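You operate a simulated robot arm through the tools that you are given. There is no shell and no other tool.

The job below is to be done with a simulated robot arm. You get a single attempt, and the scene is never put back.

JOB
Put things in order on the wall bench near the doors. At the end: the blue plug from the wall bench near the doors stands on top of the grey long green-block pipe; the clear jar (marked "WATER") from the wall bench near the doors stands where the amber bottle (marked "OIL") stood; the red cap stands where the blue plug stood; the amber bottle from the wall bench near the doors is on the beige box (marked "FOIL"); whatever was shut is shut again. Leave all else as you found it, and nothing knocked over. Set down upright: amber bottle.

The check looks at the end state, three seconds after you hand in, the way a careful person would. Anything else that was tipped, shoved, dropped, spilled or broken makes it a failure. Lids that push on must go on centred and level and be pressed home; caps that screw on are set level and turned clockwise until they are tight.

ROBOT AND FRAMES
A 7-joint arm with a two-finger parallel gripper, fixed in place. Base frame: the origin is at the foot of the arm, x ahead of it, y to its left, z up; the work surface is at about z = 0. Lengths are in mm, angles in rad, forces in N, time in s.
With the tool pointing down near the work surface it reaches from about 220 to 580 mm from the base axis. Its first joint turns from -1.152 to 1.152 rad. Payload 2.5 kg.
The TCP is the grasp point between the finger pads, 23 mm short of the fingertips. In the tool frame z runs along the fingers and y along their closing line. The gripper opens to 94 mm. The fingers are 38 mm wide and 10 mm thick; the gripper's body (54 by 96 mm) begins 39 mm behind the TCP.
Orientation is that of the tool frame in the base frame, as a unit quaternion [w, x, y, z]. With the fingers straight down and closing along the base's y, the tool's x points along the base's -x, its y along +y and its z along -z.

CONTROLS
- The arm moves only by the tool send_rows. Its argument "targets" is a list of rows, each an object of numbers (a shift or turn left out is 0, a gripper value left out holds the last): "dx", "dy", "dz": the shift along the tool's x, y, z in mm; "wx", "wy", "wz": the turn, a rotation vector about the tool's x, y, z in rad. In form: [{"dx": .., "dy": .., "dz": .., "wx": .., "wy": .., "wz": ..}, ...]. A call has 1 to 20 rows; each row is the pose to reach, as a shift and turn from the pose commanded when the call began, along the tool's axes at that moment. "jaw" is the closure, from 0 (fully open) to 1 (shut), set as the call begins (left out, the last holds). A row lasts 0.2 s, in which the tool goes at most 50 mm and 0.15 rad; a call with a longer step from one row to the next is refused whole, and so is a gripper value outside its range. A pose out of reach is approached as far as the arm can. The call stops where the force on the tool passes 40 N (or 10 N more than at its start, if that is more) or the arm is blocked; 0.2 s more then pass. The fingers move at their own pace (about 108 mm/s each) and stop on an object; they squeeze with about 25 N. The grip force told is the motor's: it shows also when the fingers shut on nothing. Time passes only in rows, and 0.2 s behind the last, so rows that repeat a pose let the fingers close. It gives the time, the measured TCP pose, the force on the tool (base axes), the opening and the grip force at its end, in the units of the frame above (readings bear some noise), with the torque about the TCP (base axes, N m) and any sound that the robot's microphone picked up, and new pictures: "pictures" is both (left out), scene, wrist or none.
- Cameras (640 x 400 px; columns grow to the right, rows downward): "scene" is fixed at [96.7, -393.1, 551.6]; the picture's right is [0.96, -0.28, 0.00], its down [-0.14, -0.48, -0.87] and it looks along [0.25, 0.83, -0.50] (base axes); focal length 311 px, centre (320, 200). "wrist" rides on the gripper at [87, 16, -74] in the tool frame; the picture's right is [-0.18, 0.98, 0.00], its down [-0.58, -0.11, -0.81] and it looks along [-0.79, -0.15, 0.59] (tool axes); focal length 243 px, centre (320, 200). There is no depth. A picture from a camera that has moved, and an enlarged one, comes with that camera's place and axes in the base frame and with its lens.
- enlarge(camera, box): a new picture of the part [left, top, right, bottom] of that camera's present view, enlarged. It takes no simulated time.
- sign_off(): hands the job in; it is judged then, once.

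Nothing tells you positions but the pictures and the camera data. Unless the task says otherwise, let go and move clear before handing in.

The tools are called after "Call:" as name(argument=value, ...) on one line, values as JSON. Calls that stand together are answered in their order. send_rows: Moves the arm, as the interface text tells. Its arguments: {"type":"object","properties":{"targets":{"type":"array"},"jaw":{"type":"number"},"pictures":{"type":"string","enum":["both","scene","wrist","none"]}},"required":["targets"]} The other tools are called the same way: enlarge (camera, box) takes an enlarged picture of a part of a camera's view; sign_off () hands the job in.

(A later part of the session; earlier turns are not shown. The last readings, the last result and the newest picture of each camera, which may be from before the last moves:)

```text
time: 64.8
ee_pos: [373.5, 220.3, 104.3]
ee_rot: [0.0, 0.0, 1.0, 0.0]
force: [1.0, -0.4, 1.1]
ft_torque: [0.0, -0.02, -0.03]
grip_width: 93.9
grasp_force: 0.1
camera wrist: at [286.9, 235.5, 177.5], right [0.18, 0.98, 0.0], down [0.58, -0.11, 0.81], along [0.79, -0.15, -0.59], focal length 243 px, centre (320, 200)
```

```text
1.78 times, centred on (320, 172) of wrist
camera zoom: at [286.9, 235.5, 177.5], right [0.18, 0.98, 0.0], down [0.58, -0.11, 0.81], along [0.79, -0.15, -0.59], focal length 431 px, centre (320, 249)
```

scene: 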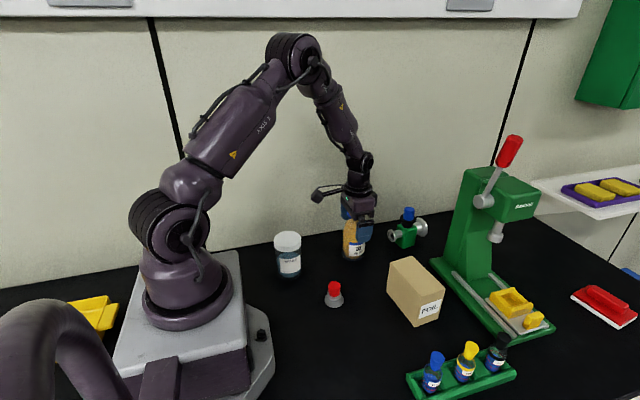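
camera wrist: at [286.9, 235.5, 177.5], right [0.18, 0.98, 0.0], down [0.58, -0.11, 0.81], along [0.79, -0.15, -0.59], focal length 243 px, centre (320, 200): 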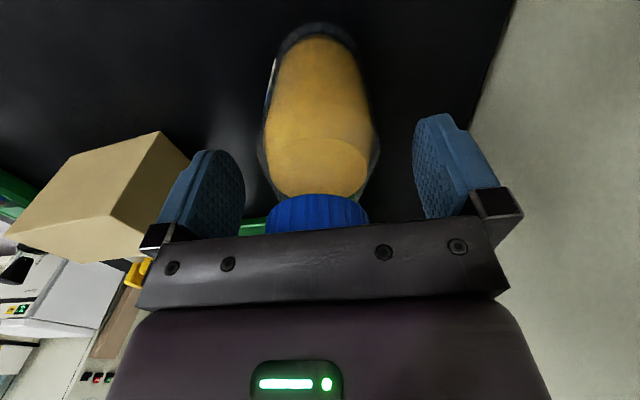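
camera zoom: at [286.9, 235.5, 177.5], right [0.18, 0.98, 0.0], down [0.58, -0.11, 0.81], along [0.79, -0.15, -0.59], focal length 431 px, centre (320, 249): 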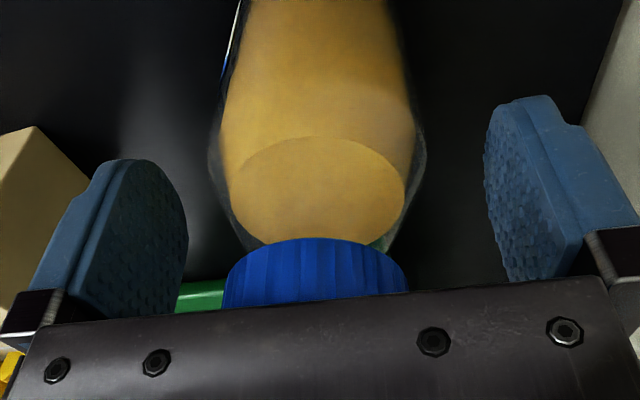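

The bottle is centred. I'll drop 2 mm more and close on the body.

Call:
send_rows(targets=[{"dz": 1}, {"dz": 2}, {"dz": 2}], pictures="none")

Call:
send_rows(targets=[{"dz": 0}, {"dz": 0}, {"dz": 0}, {"dz": 0}], jaw=1, pictures="wrist")

Call:
enlarge(camera="wrist", box=[200, 60, 440, 240])

```text
time: 65.6
ee_pos: [372.2, 221.8, 102.6]
ee_rot: [0.001, 0.001, 1.0, 0.0]
force: [1.1, 0.1, 9.7]
ft_torque: [-0.02, 0.06, 0.03]
grip_width: 94.1
grasp_force: 0.1
```

```text
time: 66.6
ee_pos: [372.1, 219.6, 102.3]
ee_rot: [0.0, 0.0, 1.0, 0.0]
force: [0.8, -4.5, 14.9]
ft_torque: [-0.36, -0.03, -0.01]
grip_width: 60.6
grasp_force: 25.1
camera wrist: at [286.5, 235.3, 175.5], right [0.18, 0.98, 0.0], down [0.58, -0.11, 0.81], along [0.79, -0.15, -0.59], focal length 243 px, centre (320, 200)
```

wrist: 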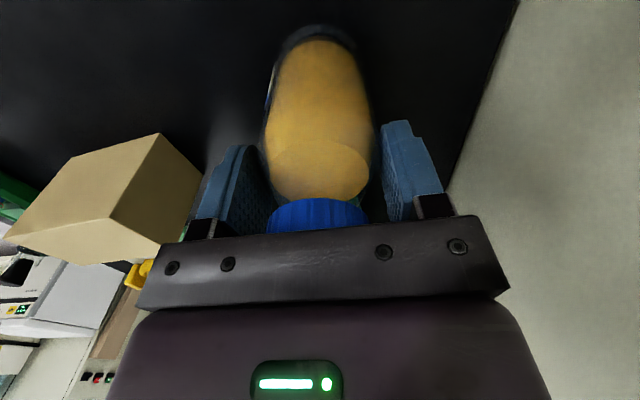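

```text
2.22 times, centred on (320, 150) of wrist
camera zoom: at [286.5, 235.3, 175.5], right [0.18, 0.98, 0.0], down [0.58, -0.11, 0.81], along [0.79, -0.15, -0.59], focal length 539 px, centre (320, 311)
```

zoom: 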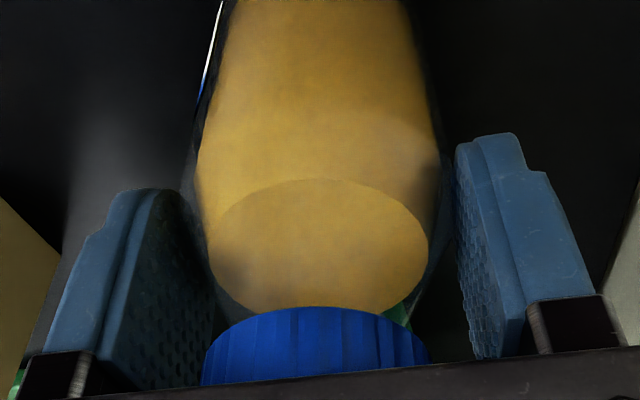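

The palm is just touching the cap, so the cap top is nearer z≈141. I'll open, back up about 1.2 mm to take off that preload, and re-close.

Call:
send_rows(targets=[{"dz": 0}, {"dz": 0}, {"dz": -0.6}, {"dz": -1.3}, {"dz": -1.3}], jaw=0, pictures="none")

Call:
send_rows(targets=[{"dz": 0}, {"dz": 0}, {"dz": 0}, {"dz": 0}], jaw=1, pictures="wrist")

```text
time: 67.8
ee_pos: [372.0, 220.9, 102.2]
ee_rot: [0.0, 0.0, 1.0, 0.0]
force: [-0.6, 0.9, 6.9]
ft_torque: [0.02, 0.0, 0.0]
grip_width: 94.1
grasp_force: 0.1
```

```text
time: 68.8
ee_pos: [371.4, 221.2, 102.4]
ee_rot: [0.0, -0.001, 1.0, 0.0]
force: [-1.2, -0.5, 5.3]
ft_torque: [-0.05, 0.0, -0.03]
grip_width: 60.3
grasp_force: 24.9
camera wrist: at [286.7, 235.6, 176.4], right [0.18, 0.98, 0.0], down [0.58, -0.11, 0.81], along [0.79, -0.15, -0.59], focal length 243 px, centre (320, 200)
```

wrist: 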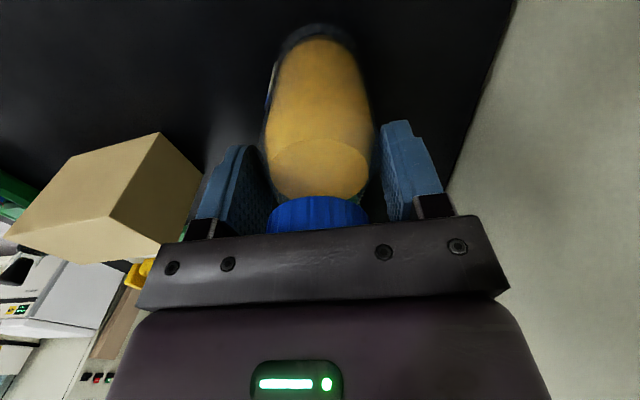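

Bottle gripped at 60.3 mm. Now a very slow test lift.

Call:
send_rows(targets=[{"dz": -0.5}, {"dz": -1}, {"dz": -1.5}, {"dz": -2}, {"dz": -2.5}, {"dz": -3}, {"dz": -3.5}, {"dz": -4}, {"dz": -4}], pictures="both")

Call:
enlarge(camera="wrist", box=[200, 60, 440, 240])

Call:
enlarge(camera="scene", box=[310, 180, 410, 265])

```text
time: 70.8
ee_pos: [372.2, 221.7, 107.2]
ee_rot: [0.0, 0.0, 1.0, -0.001]
force: [-0.5, -0.5, -1.9]
ft_torque: [0.02, 0.01, 0.04]
grip_width: 60.5
grasp_force: 24.5
camera wrist: at [287.0, 235.9, 180.5], right [0.18, 0.98, 0.0], down [0.58, -0.11, 0.81], along [0.79, -0.15, -0.59], focal length 243 px, centre (320, 200)
```

scene: 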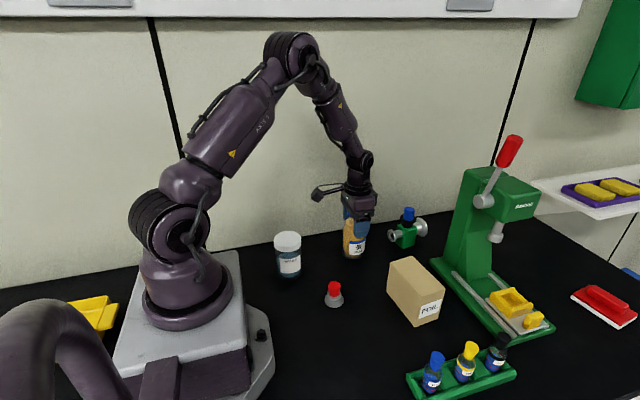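
wrist: 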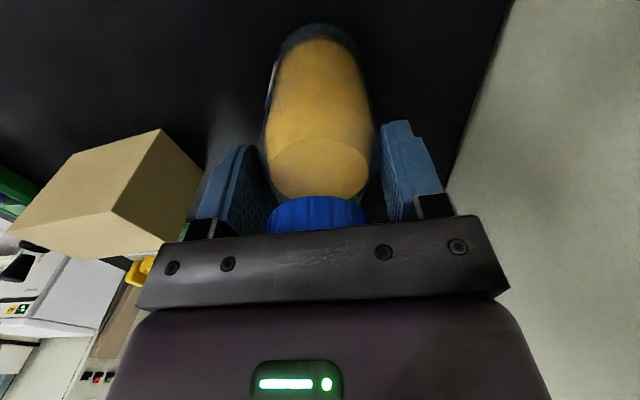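

```text
2.22 times, centred on (320, 150) of wrist
camera zoom: at [287.0, 235.9, 180.5], right [0.18, 0.98, 0.0], down [0.58, -0.11, 0.81], along [0.79, -0.15, -0.59], focal length 539 px, centre (320, 311)
```

zoom: 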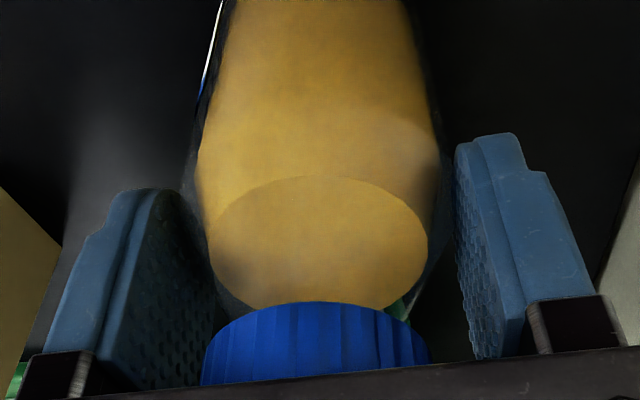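

```text
4.71 times, centred on (360, 222) of scene
camera zoom: at [96.7, -393.1, 551.6], right [0.96, -0.28, 0.0], down [-0.14, -0.48, -0.87], along [0.25, 0.83, -0.5], focal length 1463 px, centre (132, 94)
```

zoom: 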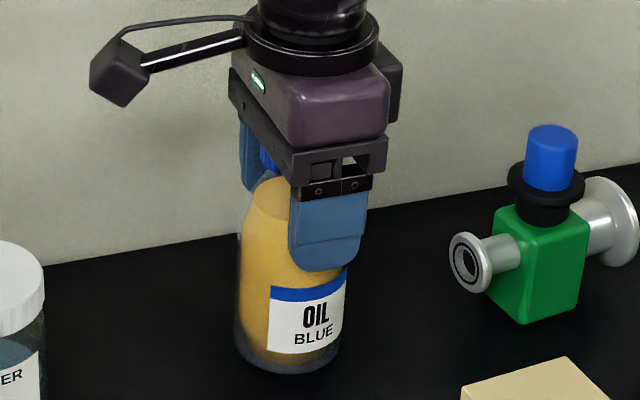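

The bottle is lifting cleanly with about 2 N of weight. Continuing the lift gently.

Call:
send_rows(targets=[{"dz": -1}, {"dz": -2.5}, {"dz": -4.5}, {"dz": -7}, {"dz": -10}, {"dz": -13}, {"dz": -16}, {"dz": -18}, {"dz": -19}, {"dz": -20}, {"dz": -20}], pictures="wrist")

Call:
enlarge(camera="wrist", box=[200, 60, 440, 240])

```text
time: 73.2
ee_pos: [372.6, 220.5, 126.6]
ee_rot: [0.0, 0.002, 1.0, 0.0]
force: [-0.1, 0.3, -2.3]
ft_torque: [-0.02, -0.02, 0.01]
grip_width: 60.8
grasp_force: 25.0
camera wrist: at [286.8, 235.5, 200.4], right [0.18, 0.98, 0.0], down [0.58, -0.11, 0.81], along [0.79, -0.15, -0.59], focal length 243 px, centre (320, 200)
```

wrist: 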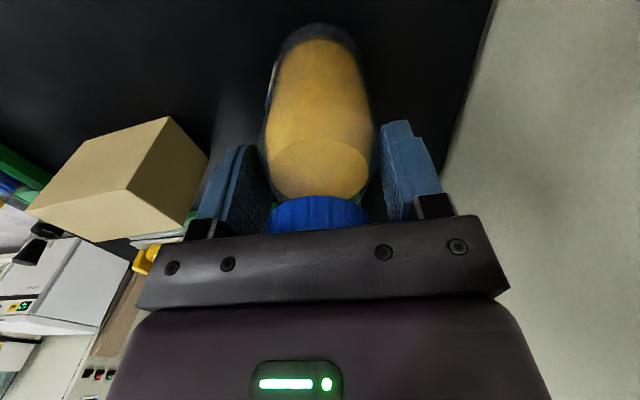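

```text
2.22 times, centred on (320, 150) of wrist
camera zoom: at [286.8, 235.5, 200.4], right [0.18, 0.98, 0.0], down [0.58, -0.11, 0.81], along [0.79, -0.15, -0.59], focal length 539 px, centre (320, 311)
```

zoom: 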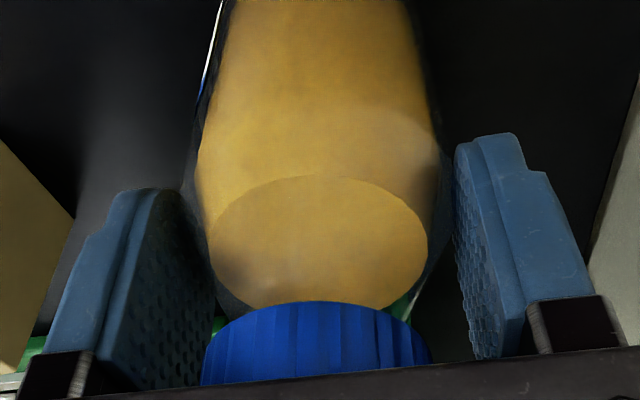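

No slip. I'll lift to travel height and carry it toward the box.

Call:
send_rows(targets=[{"dz": -2}, {"dz": -5}, {"dz": -10}, {"dz": -17}, {"dz": -25}, {"dz": -34}, {"dz": -43}, {"dz": -52}, {"dz": -61}, {"dz": -70}, {"dz": -78}, {"dz": -85}, {"dz": -90}, {"dz": -93}, {"dz": -95}, {"dz": -95}], pictures="wrist")

Call:
send_rows(targets=[{"dx": -0.9, "dy": -3}, {"dx": -2.6, "dy": -9}, {"dx": -5, "dy": -18}, {"dx": -8, "dy": -28}, {"dx": -12, "dy": -41}, {"dx": -16, "dy": -55}, {"dx": -20, "dy": -70}, {"dx": -25, "dy": -86}, {"dx": -29, "dy": -102}, {"dx": -34, "dy": -118}, {"dx": -38, "dy": -133}, {"dx": -42, "dy": -147}, {"dx": -46, "dy": -160}, {"dx": -49.5, "dy": -172}, {"dx": -52.5, "dy": -182}, {"dx": -55, "dy": -191}, {"dx": -57, "dy": -197}, {"dx": -58, "dy": -201}, {"dx": -58, "dy": -202}, {"dx": -58, "dy": -202}], pictures="both")

Call:
enlarge(camera="scene", box=[350, 170, 510, 330])

Call:
enlarge(camera="wrist", box=[200, 0, 440, 150])

```text
time: 76.6
ee_pos: [372.6, 220.7, 220.6]
ee_rot: [-0.001, 0.0, 1.0, 0.0]
force: [0.3, -0.6, -2.4]
ft_torque: [-0.02, 0.0, 0.0]
grip_width: 60.2
grasp_force: 24.8
camera wrist: at [287.1, 236.2, 295.8], right [0.18, 0.98, 0.0], down [0.58, -0.11, 0.81], along [0.79, -0.15, -0.59], focal length 243 px, centre (320, 200)
```

wrist: 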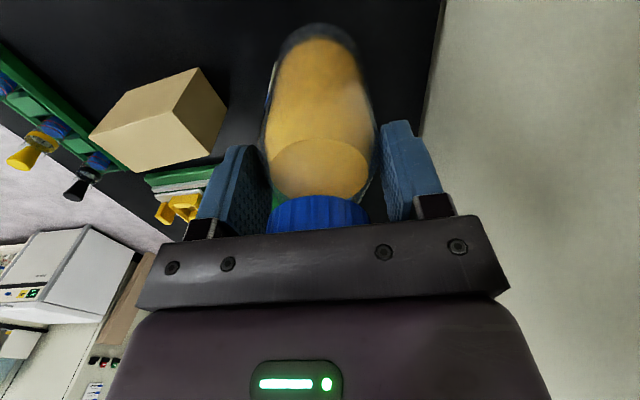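

```text
time: 80.8
ee_pos: [430.8, 18.9, 223.4]
ee_rot: [0.0, 0.0, 1.0, 0.001]
force: [-0.3, -0.7, -2.8]
ft_torque: [-0.01, -0.01, -0.01]
grip_width: 60.5
grasp_force: 25.0
camera wrist: at [344.9, 34.1, 295.8], right [0.18, 0.98, 0.0], down [0.58, -0.11, 0.81], along [0.79, -0.15, -0.59], focal length 243 px, centre (320, 200)
```

scene: 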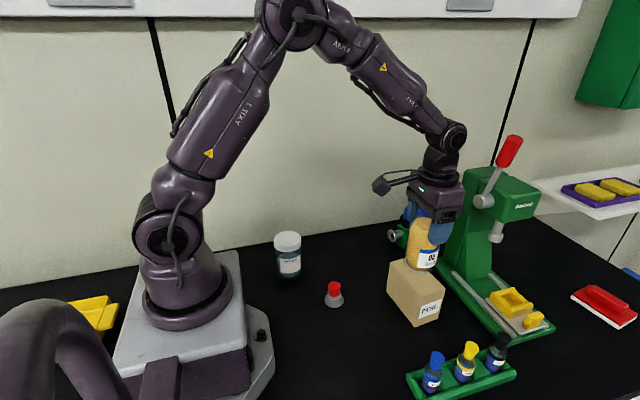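
wrist: 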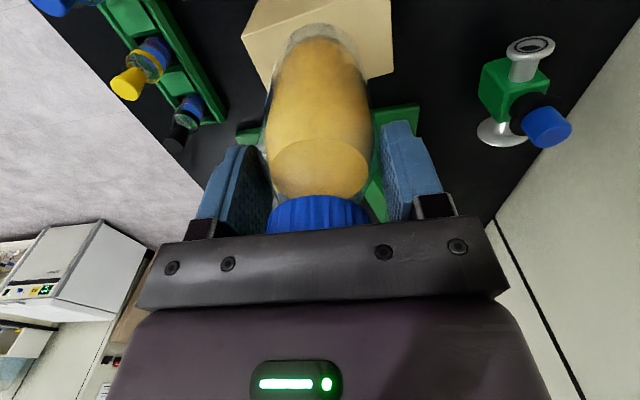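

```text
2.50 times, centred on (430, 250) of scene
camera zoom: at [96.7, -393.1, 551.6], right [0.96, -0.28, 0.0], down [-0.14, -0.48, -0.87], along [0.25, 0.83, -0.5], focal length 777 px, centre (45, 75)
```

zoom: 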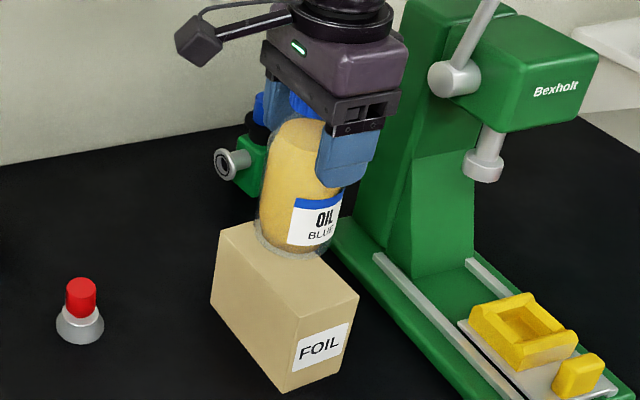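

```text
2.67 times, centred on (320, 75) of wrist
camera zoom: at [344.9, 34.1, 295.8], right [0.18, 0.98, 0.0], down [0.58, -0.11, 0.81], along [0.79, -0.15, -0.59], focal length 647 px, centre (320, 533)
```

zoom: 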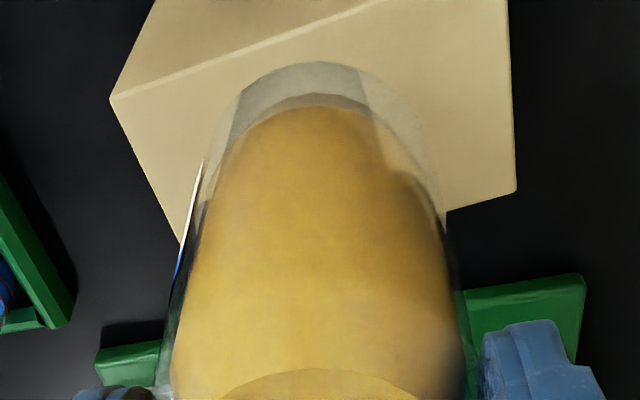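

The bottle is over the box's centre to within about 1 mm, with its base roughly 28 mm above the box top. I'll lower it most of the way, then feel for contact.

Call:
send_rows(targets=[{"dz": 2}, {"dz": 5}, {"dz": 9}, {"dz": 13}, {"dz": 17}, {"dz": 19.5}, {"dz": 21}, {"dz": 21}], pictures="scene")

Call:
enlarge(camera="scene", box=[370, 200, 470, 300])

```text
time: 82.6
ee_pos: [430.4, 17.3, 202.3]
ee_rot: [0.0, -0.001, 1.0, -0.001]
force: [-0.1, 0.8, -2.6]
ft_torque: [0.03, -0.01, -0.02]
grip_width: 60.6
grasp_force: 24.9
```

scene: 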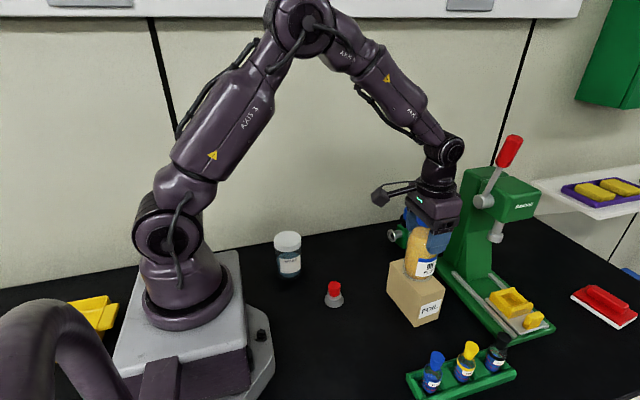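

```text
4.00 times, centred on (420, 250) of scene
camera zoom: at [96.8, -393.1, 551.6], right [0.96, -0.28, 0.0], down [-0.14, -0.48, -0.87], along [0.25, 0.83, -0.5], focal length 1243 px, centre (-80, 0)
```

zoom: 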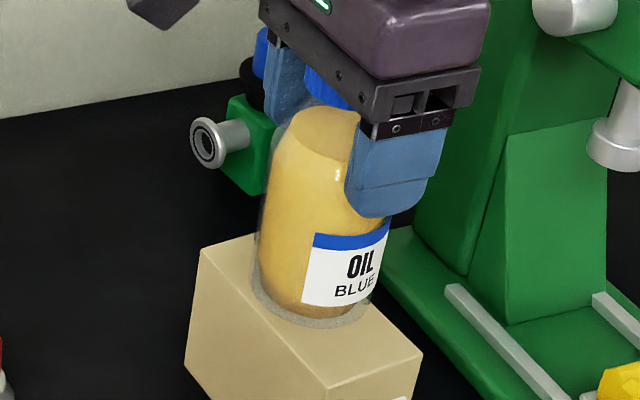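

Call:
send_rows(targets=[{"dz": 0.7}, {"dz": 1.4}, {"dz": 2.1}, {"dz": 2.8}, {"dz": 3.5}, {"dz": 3.5}], pictures="none")

```text
time: 84.0
ee_pos: [430.8, 18.4, 197.2]
ee_rot: [0.0, 0.0, 1.0, 0.0]
force: [0.2, -0.1, -3.1]
ft_torque: [0.01, -0.02, 0.01]
grip_width: 60.5
grasp_force: 25.0
```

Call:
send_rows(targets=[{"dz": 0.6}, {"dz": 1.2}, {"dz": 1.8}, {"dz": 1.8}], pictures="none")

```text
time: 85.0
ee_pos: [430.6, 18.4, 195.0]
ee_rot: [0.0, 0.0, 1.0, 0.0]
force: [0.3, 0.0, -2.4]
ft_torque: [-0.02, -0.02, -0.01]
grip_width: 60.6
grasp_force: 24.8
```

Call:
send_rows(targets=[{"dz": 0.5}, {"dz": 1.0}, {"dz": 1.5}, {"dz": 1.5}], pictures="none")

```text
time: 86.0
ee_pos: [430.0, 18.7, 194.3]
ee_rot: [0.0, 0.0, 1.0, 0.0]
force: [0.8, -0.7, -3.4]
ft_torque: [0.0, -0.03, 0.01]
grip_width: 60.4
grasp_force: 24.8
```

Call:
send_rows(targets=[{"dz": 0.5}, {"dz": 1.0}, {"dz": 1.4}, {"dz": 1.4}], pictures="none")

```text
time: 87.0
ee_pos: [430.3, 18.1, 192.5]
ee_rot: [0.0, 0.0, 1.0, 0.001]
force: [-3.6, 0.0, 6.7]
ft_torque: [0.02, 0.38, -0.03]
grip_width: 60.5
grasp_force: 24.9
```

Contact with the box at about 9 N. I'll look before releasing.

Call:
send_rows(targets=[{"dz": -0.2}, {"dz": -0.3}], pictures="both")

Call:
enlarge(camera="scene", box=[370, 200, 470, 300])

Call:
enlarge(camera="wrist", box=[200, 0, 440, 150])

```text
time: 87.6
ee_pos: [429.3, 18.1, 192.8]
ee_rot: [-0.001, 0.0, 1.0, 0.0]
force: [1.6, 0.8, -1.1]
ft_torque: [0.0, -0.03, 0.01]
grip_width: 60.6
grasp_force: 25.3
camera wrist: at [345.1, 34.0, 266.9], right [0.18, 0.98, 0.0], down [0.58, -0.11, 0.81], along [0.79, -0.15, -0.59], focal length 243 px, centre (320, 200)
```

scene: 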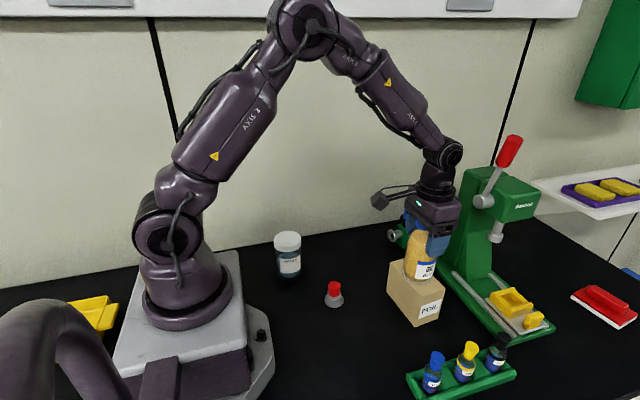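
wrist: 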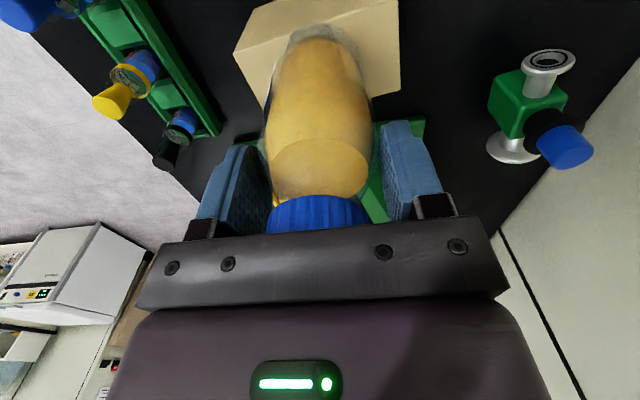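

```text
4.00 times, centred on (420, 250) of scene
camera zoom: at [96.7, -393.1, 551.6], right [0.96, -0.28, 0.0], down [-0.14, -0.48, -0.87], along [0.25, 0.83, -0.5], focal length 1243 px, centre (-80, 0)
```

zoom: 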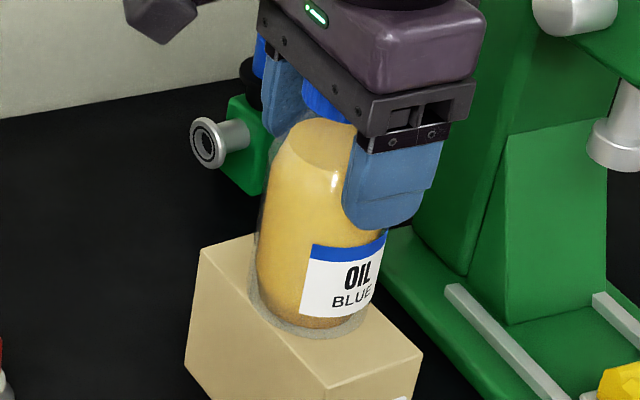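

```text
2.67 times, centred on (320, 75) of wrist
camera zoom: at [345.1, 34.0, 266.9], right [0.18, 0.98, 0.0], down [0.58, -0.11, 0.81], along [0.79, -0.15, -0.59], focal length 647 px, centre (320, 533)
```

zoom: 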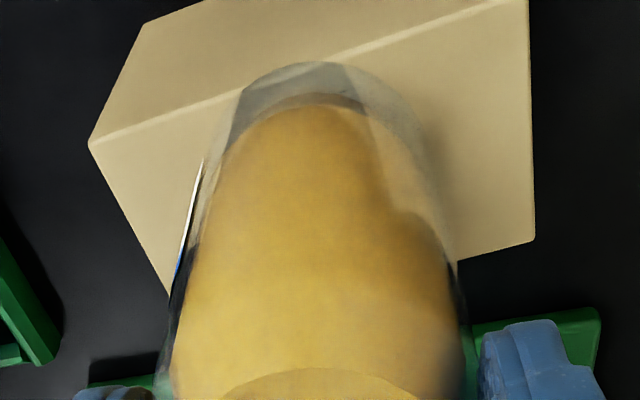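

The bottle's base sits centred across the box's width. I'll restore light contact and release.

Call:
send_rows(targets=[{"dz": 0.15}, {"dz": 0.15}], pictures="none")

Call:
send_rows(targets=[{"dz": 0}, {"dz": 0}, {"dz": 0}, {"dz": 0}], jaw=0, pictures="both")

Call:
enlarge(camera="scene", box=[370, 200, 470, 300])

```text
time: 88.2
ee_pos: [430.1, 17.6, 193.8]
ee_rot: [0.001, -0.001, 1.0, 0.0]
force: [0.1, -0.1, -2.7]
ft_torque: [0.01, 0.0, -0.02]
grip_width: 60.5
grasp_force: 24.7
```

```text
time: 89.2
ee_pos: [430.3, 18.2, 194.4]
ee_rot: [0.0, 0.0, 1.0, 0.001]
force: [-0.1, -1.1, 2.3]
ft_torque: [0.03, 0.03, -0.04]
grip_width: 93.7
grasp_force: 0.1
camera wrist: at [345.1, 33.8, 267.4], right [0.18, 0.98, 0.0], down [0.58, -0.11, 0.81], along [0.79, -0.15, -0.59], focal length 243 px, centre (320, 200)
```

scene: 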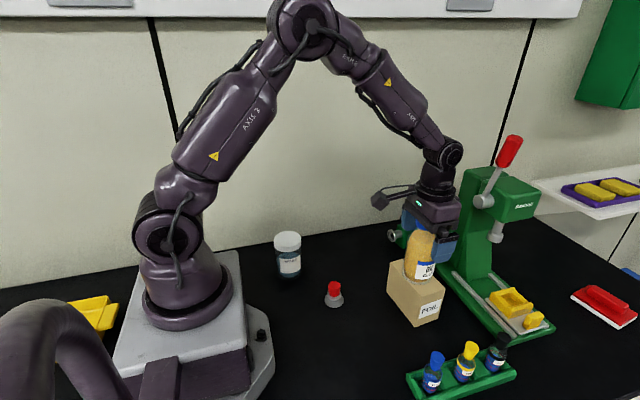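
wrist: 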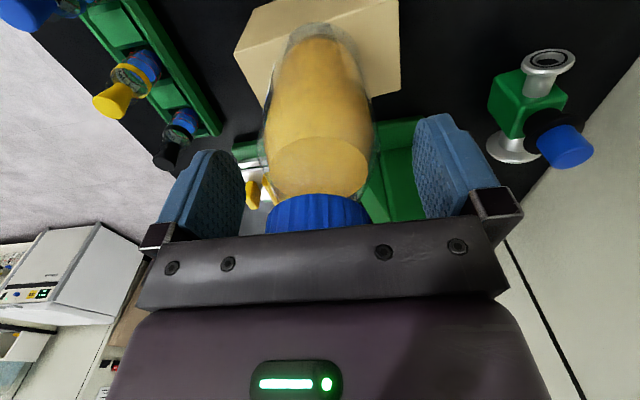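

```text
4.00 times, centred on (420, 250) of scene
camera zoom: at [96.7, -393.1, 551.6], right [0.96, -0.28, 0.0], down [-0.14, -0.48, -0.87], along [0.25, 0.83, -0.5], focal length 1243 px, centre (-80, 0)
```

zoom: 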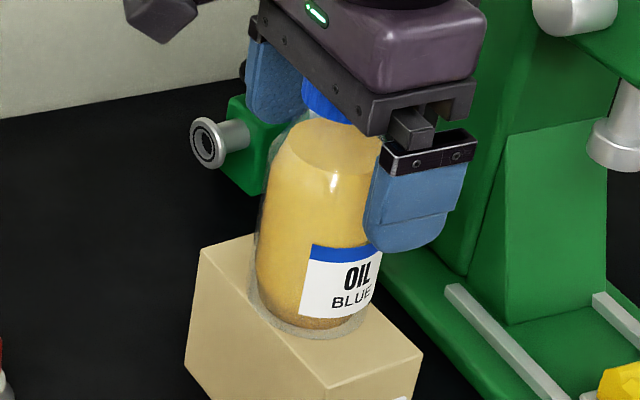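

Released and standing. I'll rise straight up until the fingers clear the cap.

Call:
send_rows(targets=[{"dz": -2}, {"dz": -8}, {"dz": -20}, {"dz": -38}, {"dz": -58}, {"dz": -78}, {"dz": -95}, {"dz": -95}], pictures="both")

Call:
enlarge(camera="scene", box=[370, 190, 470, 300])

Call:
enlarge(camera="wrist", box=[200, 0, 440, 150])

```text
time: 91.0
ee_pos: [430.4, 20.0, 288.3]
ee_rot: [0.0, 0.0, 1.0, 0.0]
force: [0.2, 0.6, 0.1]
ft_torque: [0.01, 0.02, -0.02]
grip_width: 94.1
grasp_force: 0.1
camera wrist: at [345.0, 34.4, 361.5], right [0.18, 0.98, 0.0], down [0.58, -0.11, 0.81], along [0.79, -0.15, -0.59], focal length 243 px, centre (320, 200)
```

scene: 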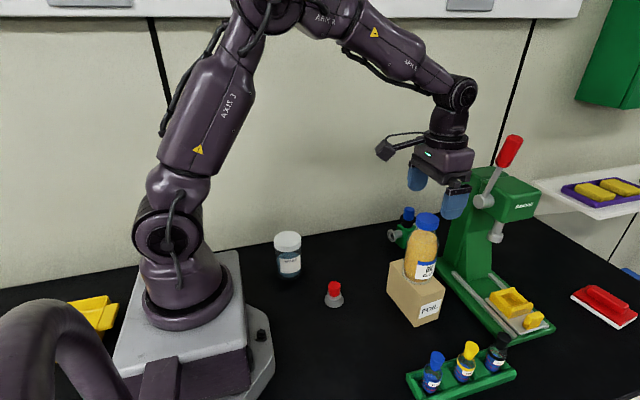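
wrist: 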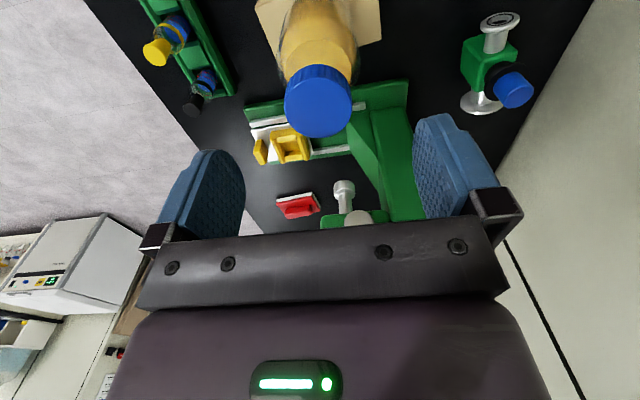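

```text
3.64 times, centred on (420, 245) of scene
camera zoom: at [96.7, -393.1, 551.6], right [0.96, -0.28, 0.0], down [-0.14, -0.48, -0.87], along [0.25, 0.83, -0.5], focal length 1130 px, centre (-44, 36)
```

zoom: 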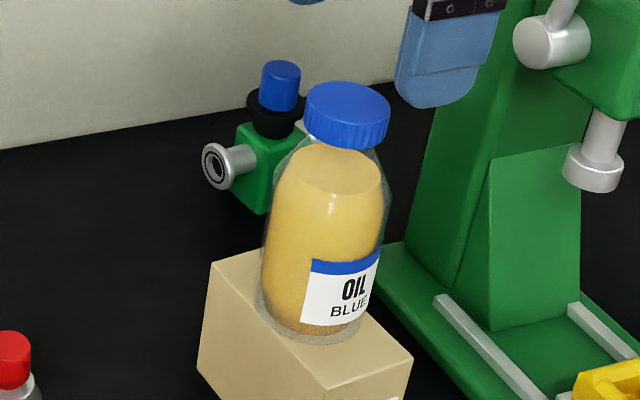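

```text
2.67 times, centred on (320, 75) of wrist
camera zoom: at [345.0, 34.4, 361.5], right [0.18, 0.98, 0.0], down [0.58, -0.11, 0.81], along [0.79, -0.15, -0.59], focal length 647 px, centre (320, 533)
```

zoom: 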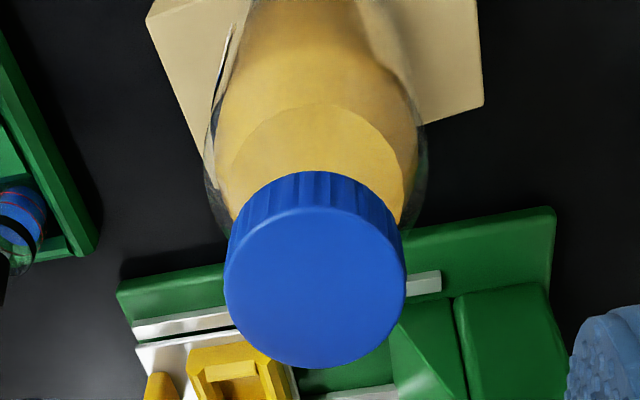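

The bottle stands upright on the box. Next is the jar: I'll travel high and hover above it.

Call:
send_rows(targets=[{"dx": 27, "dy": 19.7, "dz": 0}, {"dx": 54, "dy": 39, "dz": 0}, {"dx": 81, "dy": 59, "dz": 10}, {"dx": 108, "dy": 79, "dz": 22}, {"dx": 135, "dy": 98, "dz": 34}, {"dx": 162, "dy": 118, "dz": 46}, {"dx": 189, "dy": 138, "dz": 58}, {"dx": 216, "dy": 157, "dz": 70}, {"dx": 242, "dy": 177, "dz": 80}, {"dx": 242, "dy": 177, "dz": 80}], pictures="both")

Call:
enlarge(camera="wrist", box=[200, 0, 440, 150])

Call:
enlarge(camera="scene", box=[240, 200, 340, 285])

```text
time: 93.2
ee_pos: [186.2, 196.3, 208.2]
ee_rot: [0.001, 0.0, 1.0, 0.0]
force: [1.0, -1.0, -0.2]
ft_torque: [0.0, -0.01, -0.03]
grip_width: 94.1
grasp_force: 0.1
camera wrist: at [101.8, 212.0, 282.1], right [0.18, 0.98, 0.0], down [0.58, -0.11, 0.81], along [0.79, -0.15, -0.59], focal length 243 px, centre (320, 200)
```

scene: 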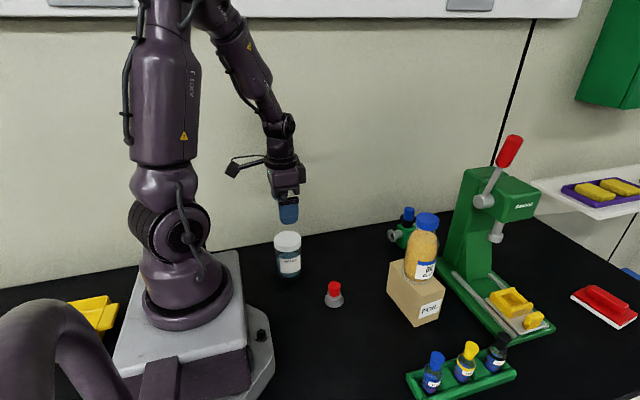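
wrist: 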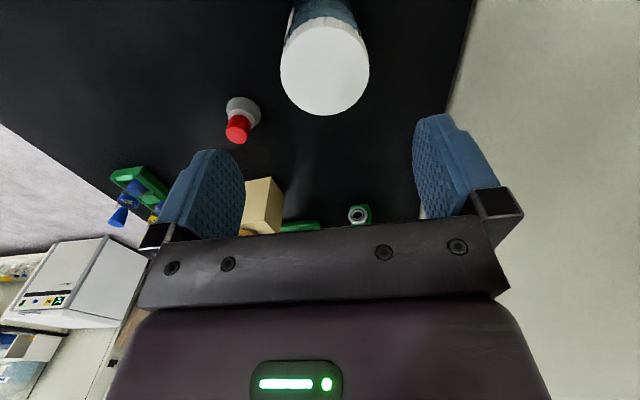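

```text
2.67 times, centred on (320, 75) of wrist
camera zoom: at [101.8, 212.0, 282.1], right [0.18, 0.98, 0.0], down [0.58, -0.11, 0.81], along [0.79, -0.15, -0.59], focal length 647 px, centre (320, 533)
```

zoom: 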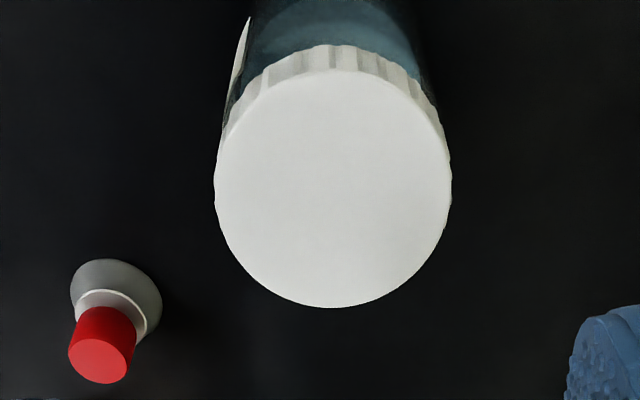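

```text
4.71 times, centred on (290, 242) of scene
camera zoom: at [96.7, -393.1, 551.6], right [0.96, -0.28, 0.0], down [-0.14, -0.48, -0.87], along [0.25, 0.83, -0.5], focal length 1463 px, centre (461, 0)
```

zoom: 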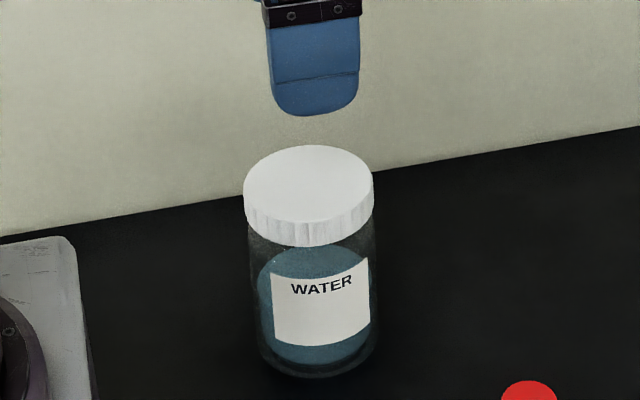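

The jar is about 3 mm off-axis in y, with its top near z≈100–103. I'll correct and come down to just above it to recheck.

Call:
send_rows(targets=[{"dx": -0.5, "dy": 3.3, "dz": 20}, {"dx": -0.5, "dy": 3.3, "dz": 45}, {"dx": -0.5, "dy": 3.3, "dz": 65}, {"dx": -0.5, "dy": 3.3, "dz": 70}, {"dx": -0.5, "dy": 3.3, "dz": 70}], pictures="both")

Call:
enlarge(camera="wrist", box=[160, 20, 480, 220])

Call:
enlarge(camera="scene", box=[240, 190, 340, 285])

```text
time: 94.4
ee_pos: [188.2, 200.2, 139.5]
ee_rot: [0.0, 0.0, 1.0, 0.001]
force: [-0.2, -0.8, -0.9]
ft_torque: [-0.02, 0.03, 0.0]
grip_width: 93.9
grasp_force: 0.3
camera wrist: at [103.3, 214.3, 212.4], right [0.18, 0.98, 0.0], down [0.58, -0.11, 0.81], along [0.79, -0.15, -0.59], focal length 243 px, centre (320, 200)
```

scene: 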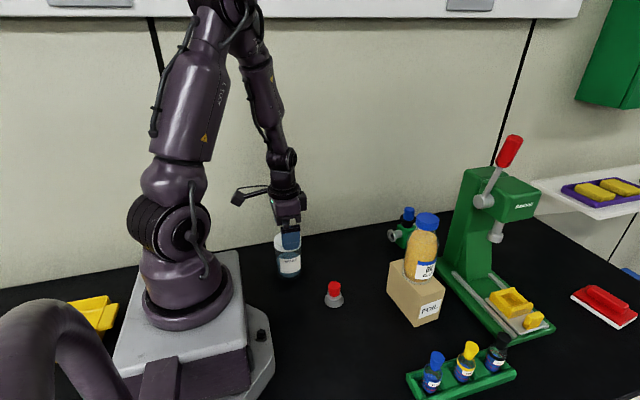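
wrist: 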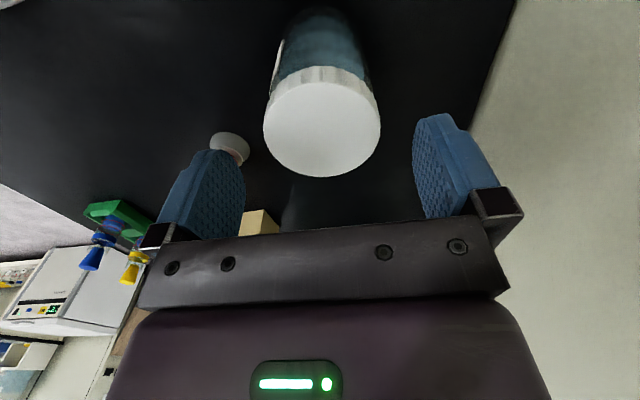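

```text
2.00 times, centred on (320, 120) of wrist
camera zoom: at [103.3, 214.3, 212.4], right [0.18, 0.98, 0.0], down [0.58, -0.11, 0.81], along [0.79, -0.15, -0.59], focal length 485 px, centre (320, 360)
```

zoom: 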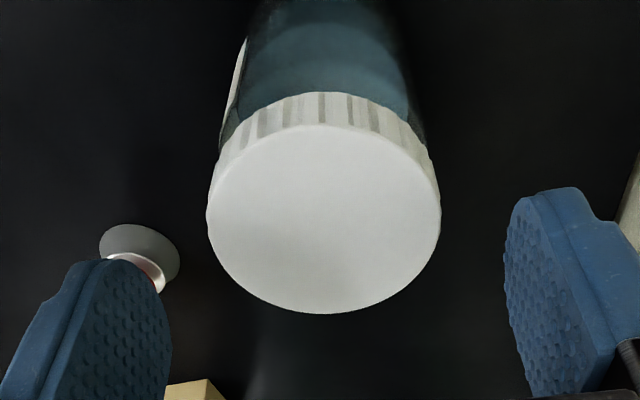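

```text
4.21 times, centred on (290, 238) of scene
camera zoom: at [96.7, -393.1, 551.6], right [0.96, -0.28, 0.0], down [-0.14, -0.48, -0.87], along [0.25, 0.83, -0.5], focal length 1309 px, centre (446, 42)
```

zoom: 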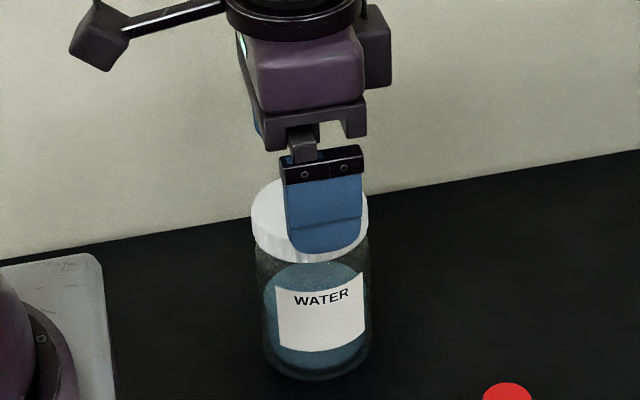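

Aligned to about 1 mm. Descending around the jar with the palm to stop about 6 mm above its lid.

Call:
send_rows(targets=[{"dy": 1, "dz": 10}, {"dy": 1, "dz": 22}, {"dy": 1, "dz": 34}, {"dy": 1, "dz": 46}, {"dy": 1, "dz": 57}, {"dy": 1, "dz": 65}, {"dy": 1, "dz": 69}, {"dy": 1, "dz": 69}], pictures="both")

Call:
enlarge(camera="wrist", box=[160, 40, 480, 240])

Call:
enlarge(camera="scene", box=[240, 200, 340, 285])

```text
time: 96.2
ee_pos: [188.7, 200.6, 69.3]
ee_rot: [0.0, 0.0, 1.0, 0.0]
force: [-0.6, 0.0, 0.2]
ft_torque: [0.01, 0.01, -0.02]
grip_width: 93.8
grasp_force: 0.1
camera wrist: at [104.0, 215.3, 142.3], right [0.18, 0.98, 0.0], down [0.58, -0.11, 0.81], along [0.79, -0.15, -0.59], focal length 243 px, centre (320, 200)
```

scene: 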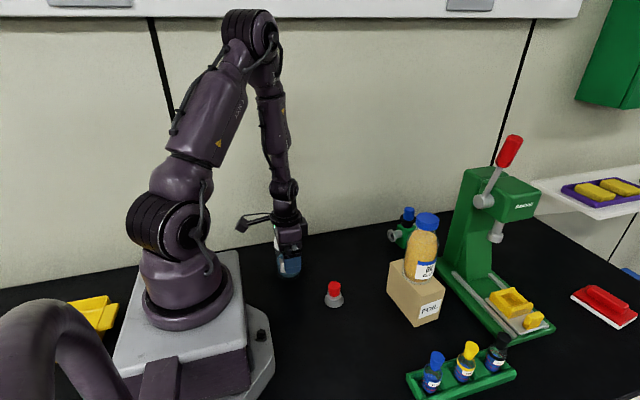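
wrist: 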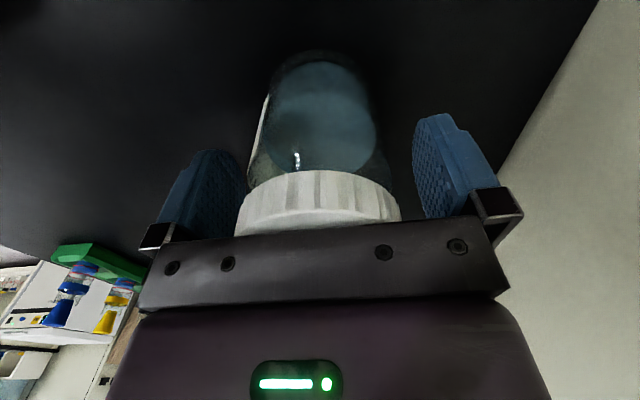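

```text
2.00 times, centred on (320, 140) of wrist
camera zoom: at [104.0, 215.3, 142.3], right [0.18, 0.98, 0.0], down [0.58, -0.11, 0.81], along [0.79, -0.15, -0.59], focal length 485 px, centre (320, 320)
```

zoom: 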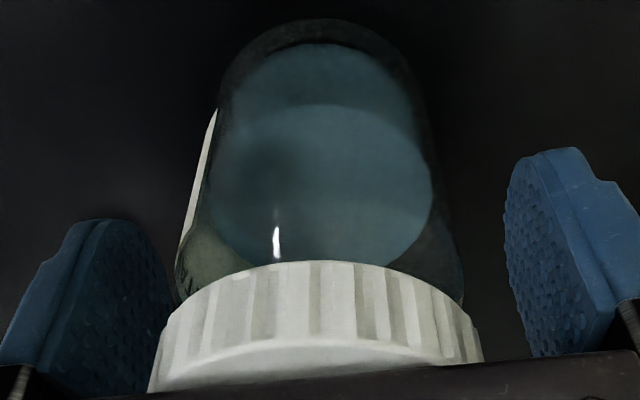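

```text
4.71 times, centred on (290, 242) of scene
camera zoom: at [96.7, -393.1, 551.6], right [0.96, -0.28, 0.0], down [-0.14, -0.48, -0.87], along [0.25, 0.83, -0.5], focal length 1463 px, centre (461, 0)
```

zoom: 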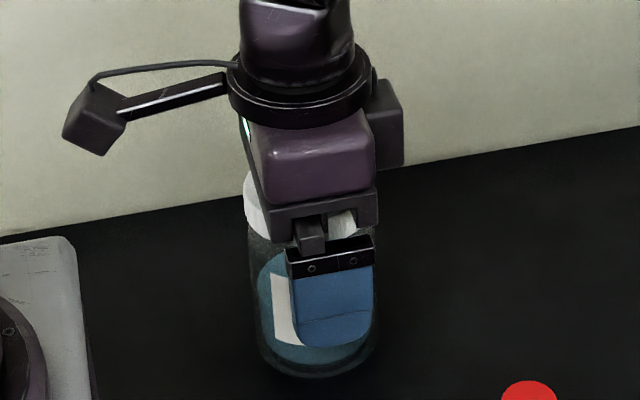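

The jar is centred with no contact. Closing on it.

Call:
send_rows(targets=[{"dz": 0}, {"dz": 0}, {"dz": 0}, {"dz": 0}], jaw=1, pictures="none")

Call:
send_rows(targets=[{"dz": -0.5}, {"dz": -1}, {"dz": -1.5}, {"dz": -2}, {"dz": -2.5}, {"dz": -3}, {"dz": -3.5}, {"dz": -4}, {"dz": -4}], pictures="both")

Call:
enlarge(camera="wrist", box=[160, 40, 480, 240])

Call:
enlarge(camera="scene", box=[240, 200, 340, 285])

```text
time: 97.2
ee_pos: [189.2, 199.8, 68.6]
ee_rot: [0.0, 0.001, 1.0, 0.0]
force: [0.7, -1.2, -0.3]
ft_torque: [-0.01, 0.03, 0.02]
grip_width: 63.6
grasp_force: 24.2
```

```text
time: 99.2
ee_pos: [188.7, 201.6, 72.8]
ee_rot: [0.0, 0.0, 1.0, -0.001]
force: [1.0, 0.3, -1.9]
ft_torque: [0.03, 0.01, 0.02]
grip_width: 63.9
grasp_force: 25.2
camera wrist: at [103.3, 215.8, 147.0], right [0.18, 0.98, 0.0], down [0.58, -0.11, 0.81], along [0.79, -0.15, -0.59], focal length 243 px, centre (320, 200)
```

scene: 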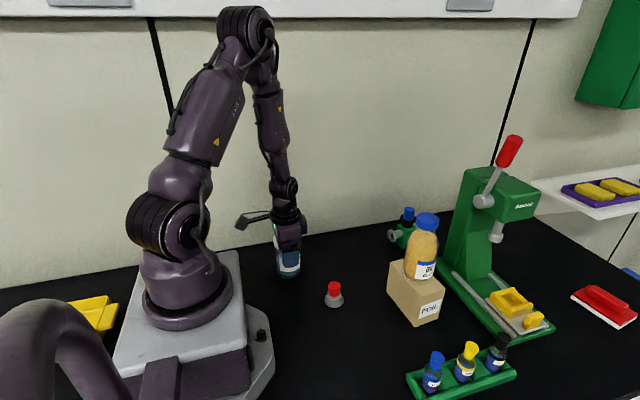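
wrist: 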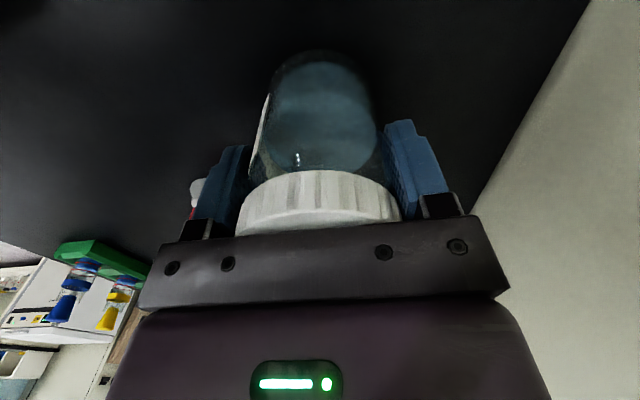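

```text
2.00 times, centred on (320, 140) of wrist
camera zoom: at [103.3, 215.8, 147.0], right [0.18, 0.98, 0.0], down [0.58, -0.11, 0.81], along [0.79, -0.15, -0.59], focal length 485 px, centre (320, 320)
```

zoom: 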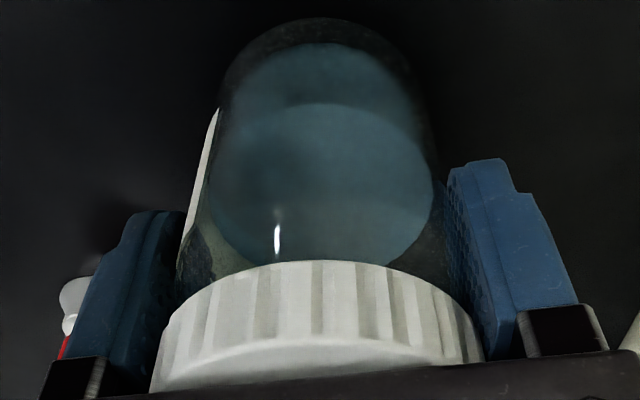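

```text
4.71 times, centred on (290, 242) of scene
camera zoom: at [96.7, -393.1, 551.6], right [0.96, -0.28, 0.0], down [-0.14, -0.48, -0.87], along [0.25, 0.83, -0.5], focal length 1463 px, centre (461, 0)
```

zoom: 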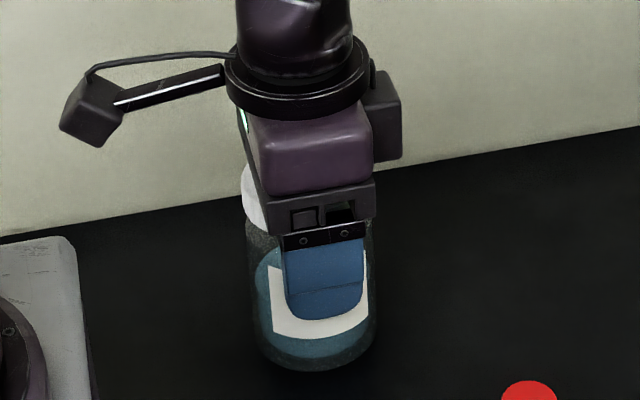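

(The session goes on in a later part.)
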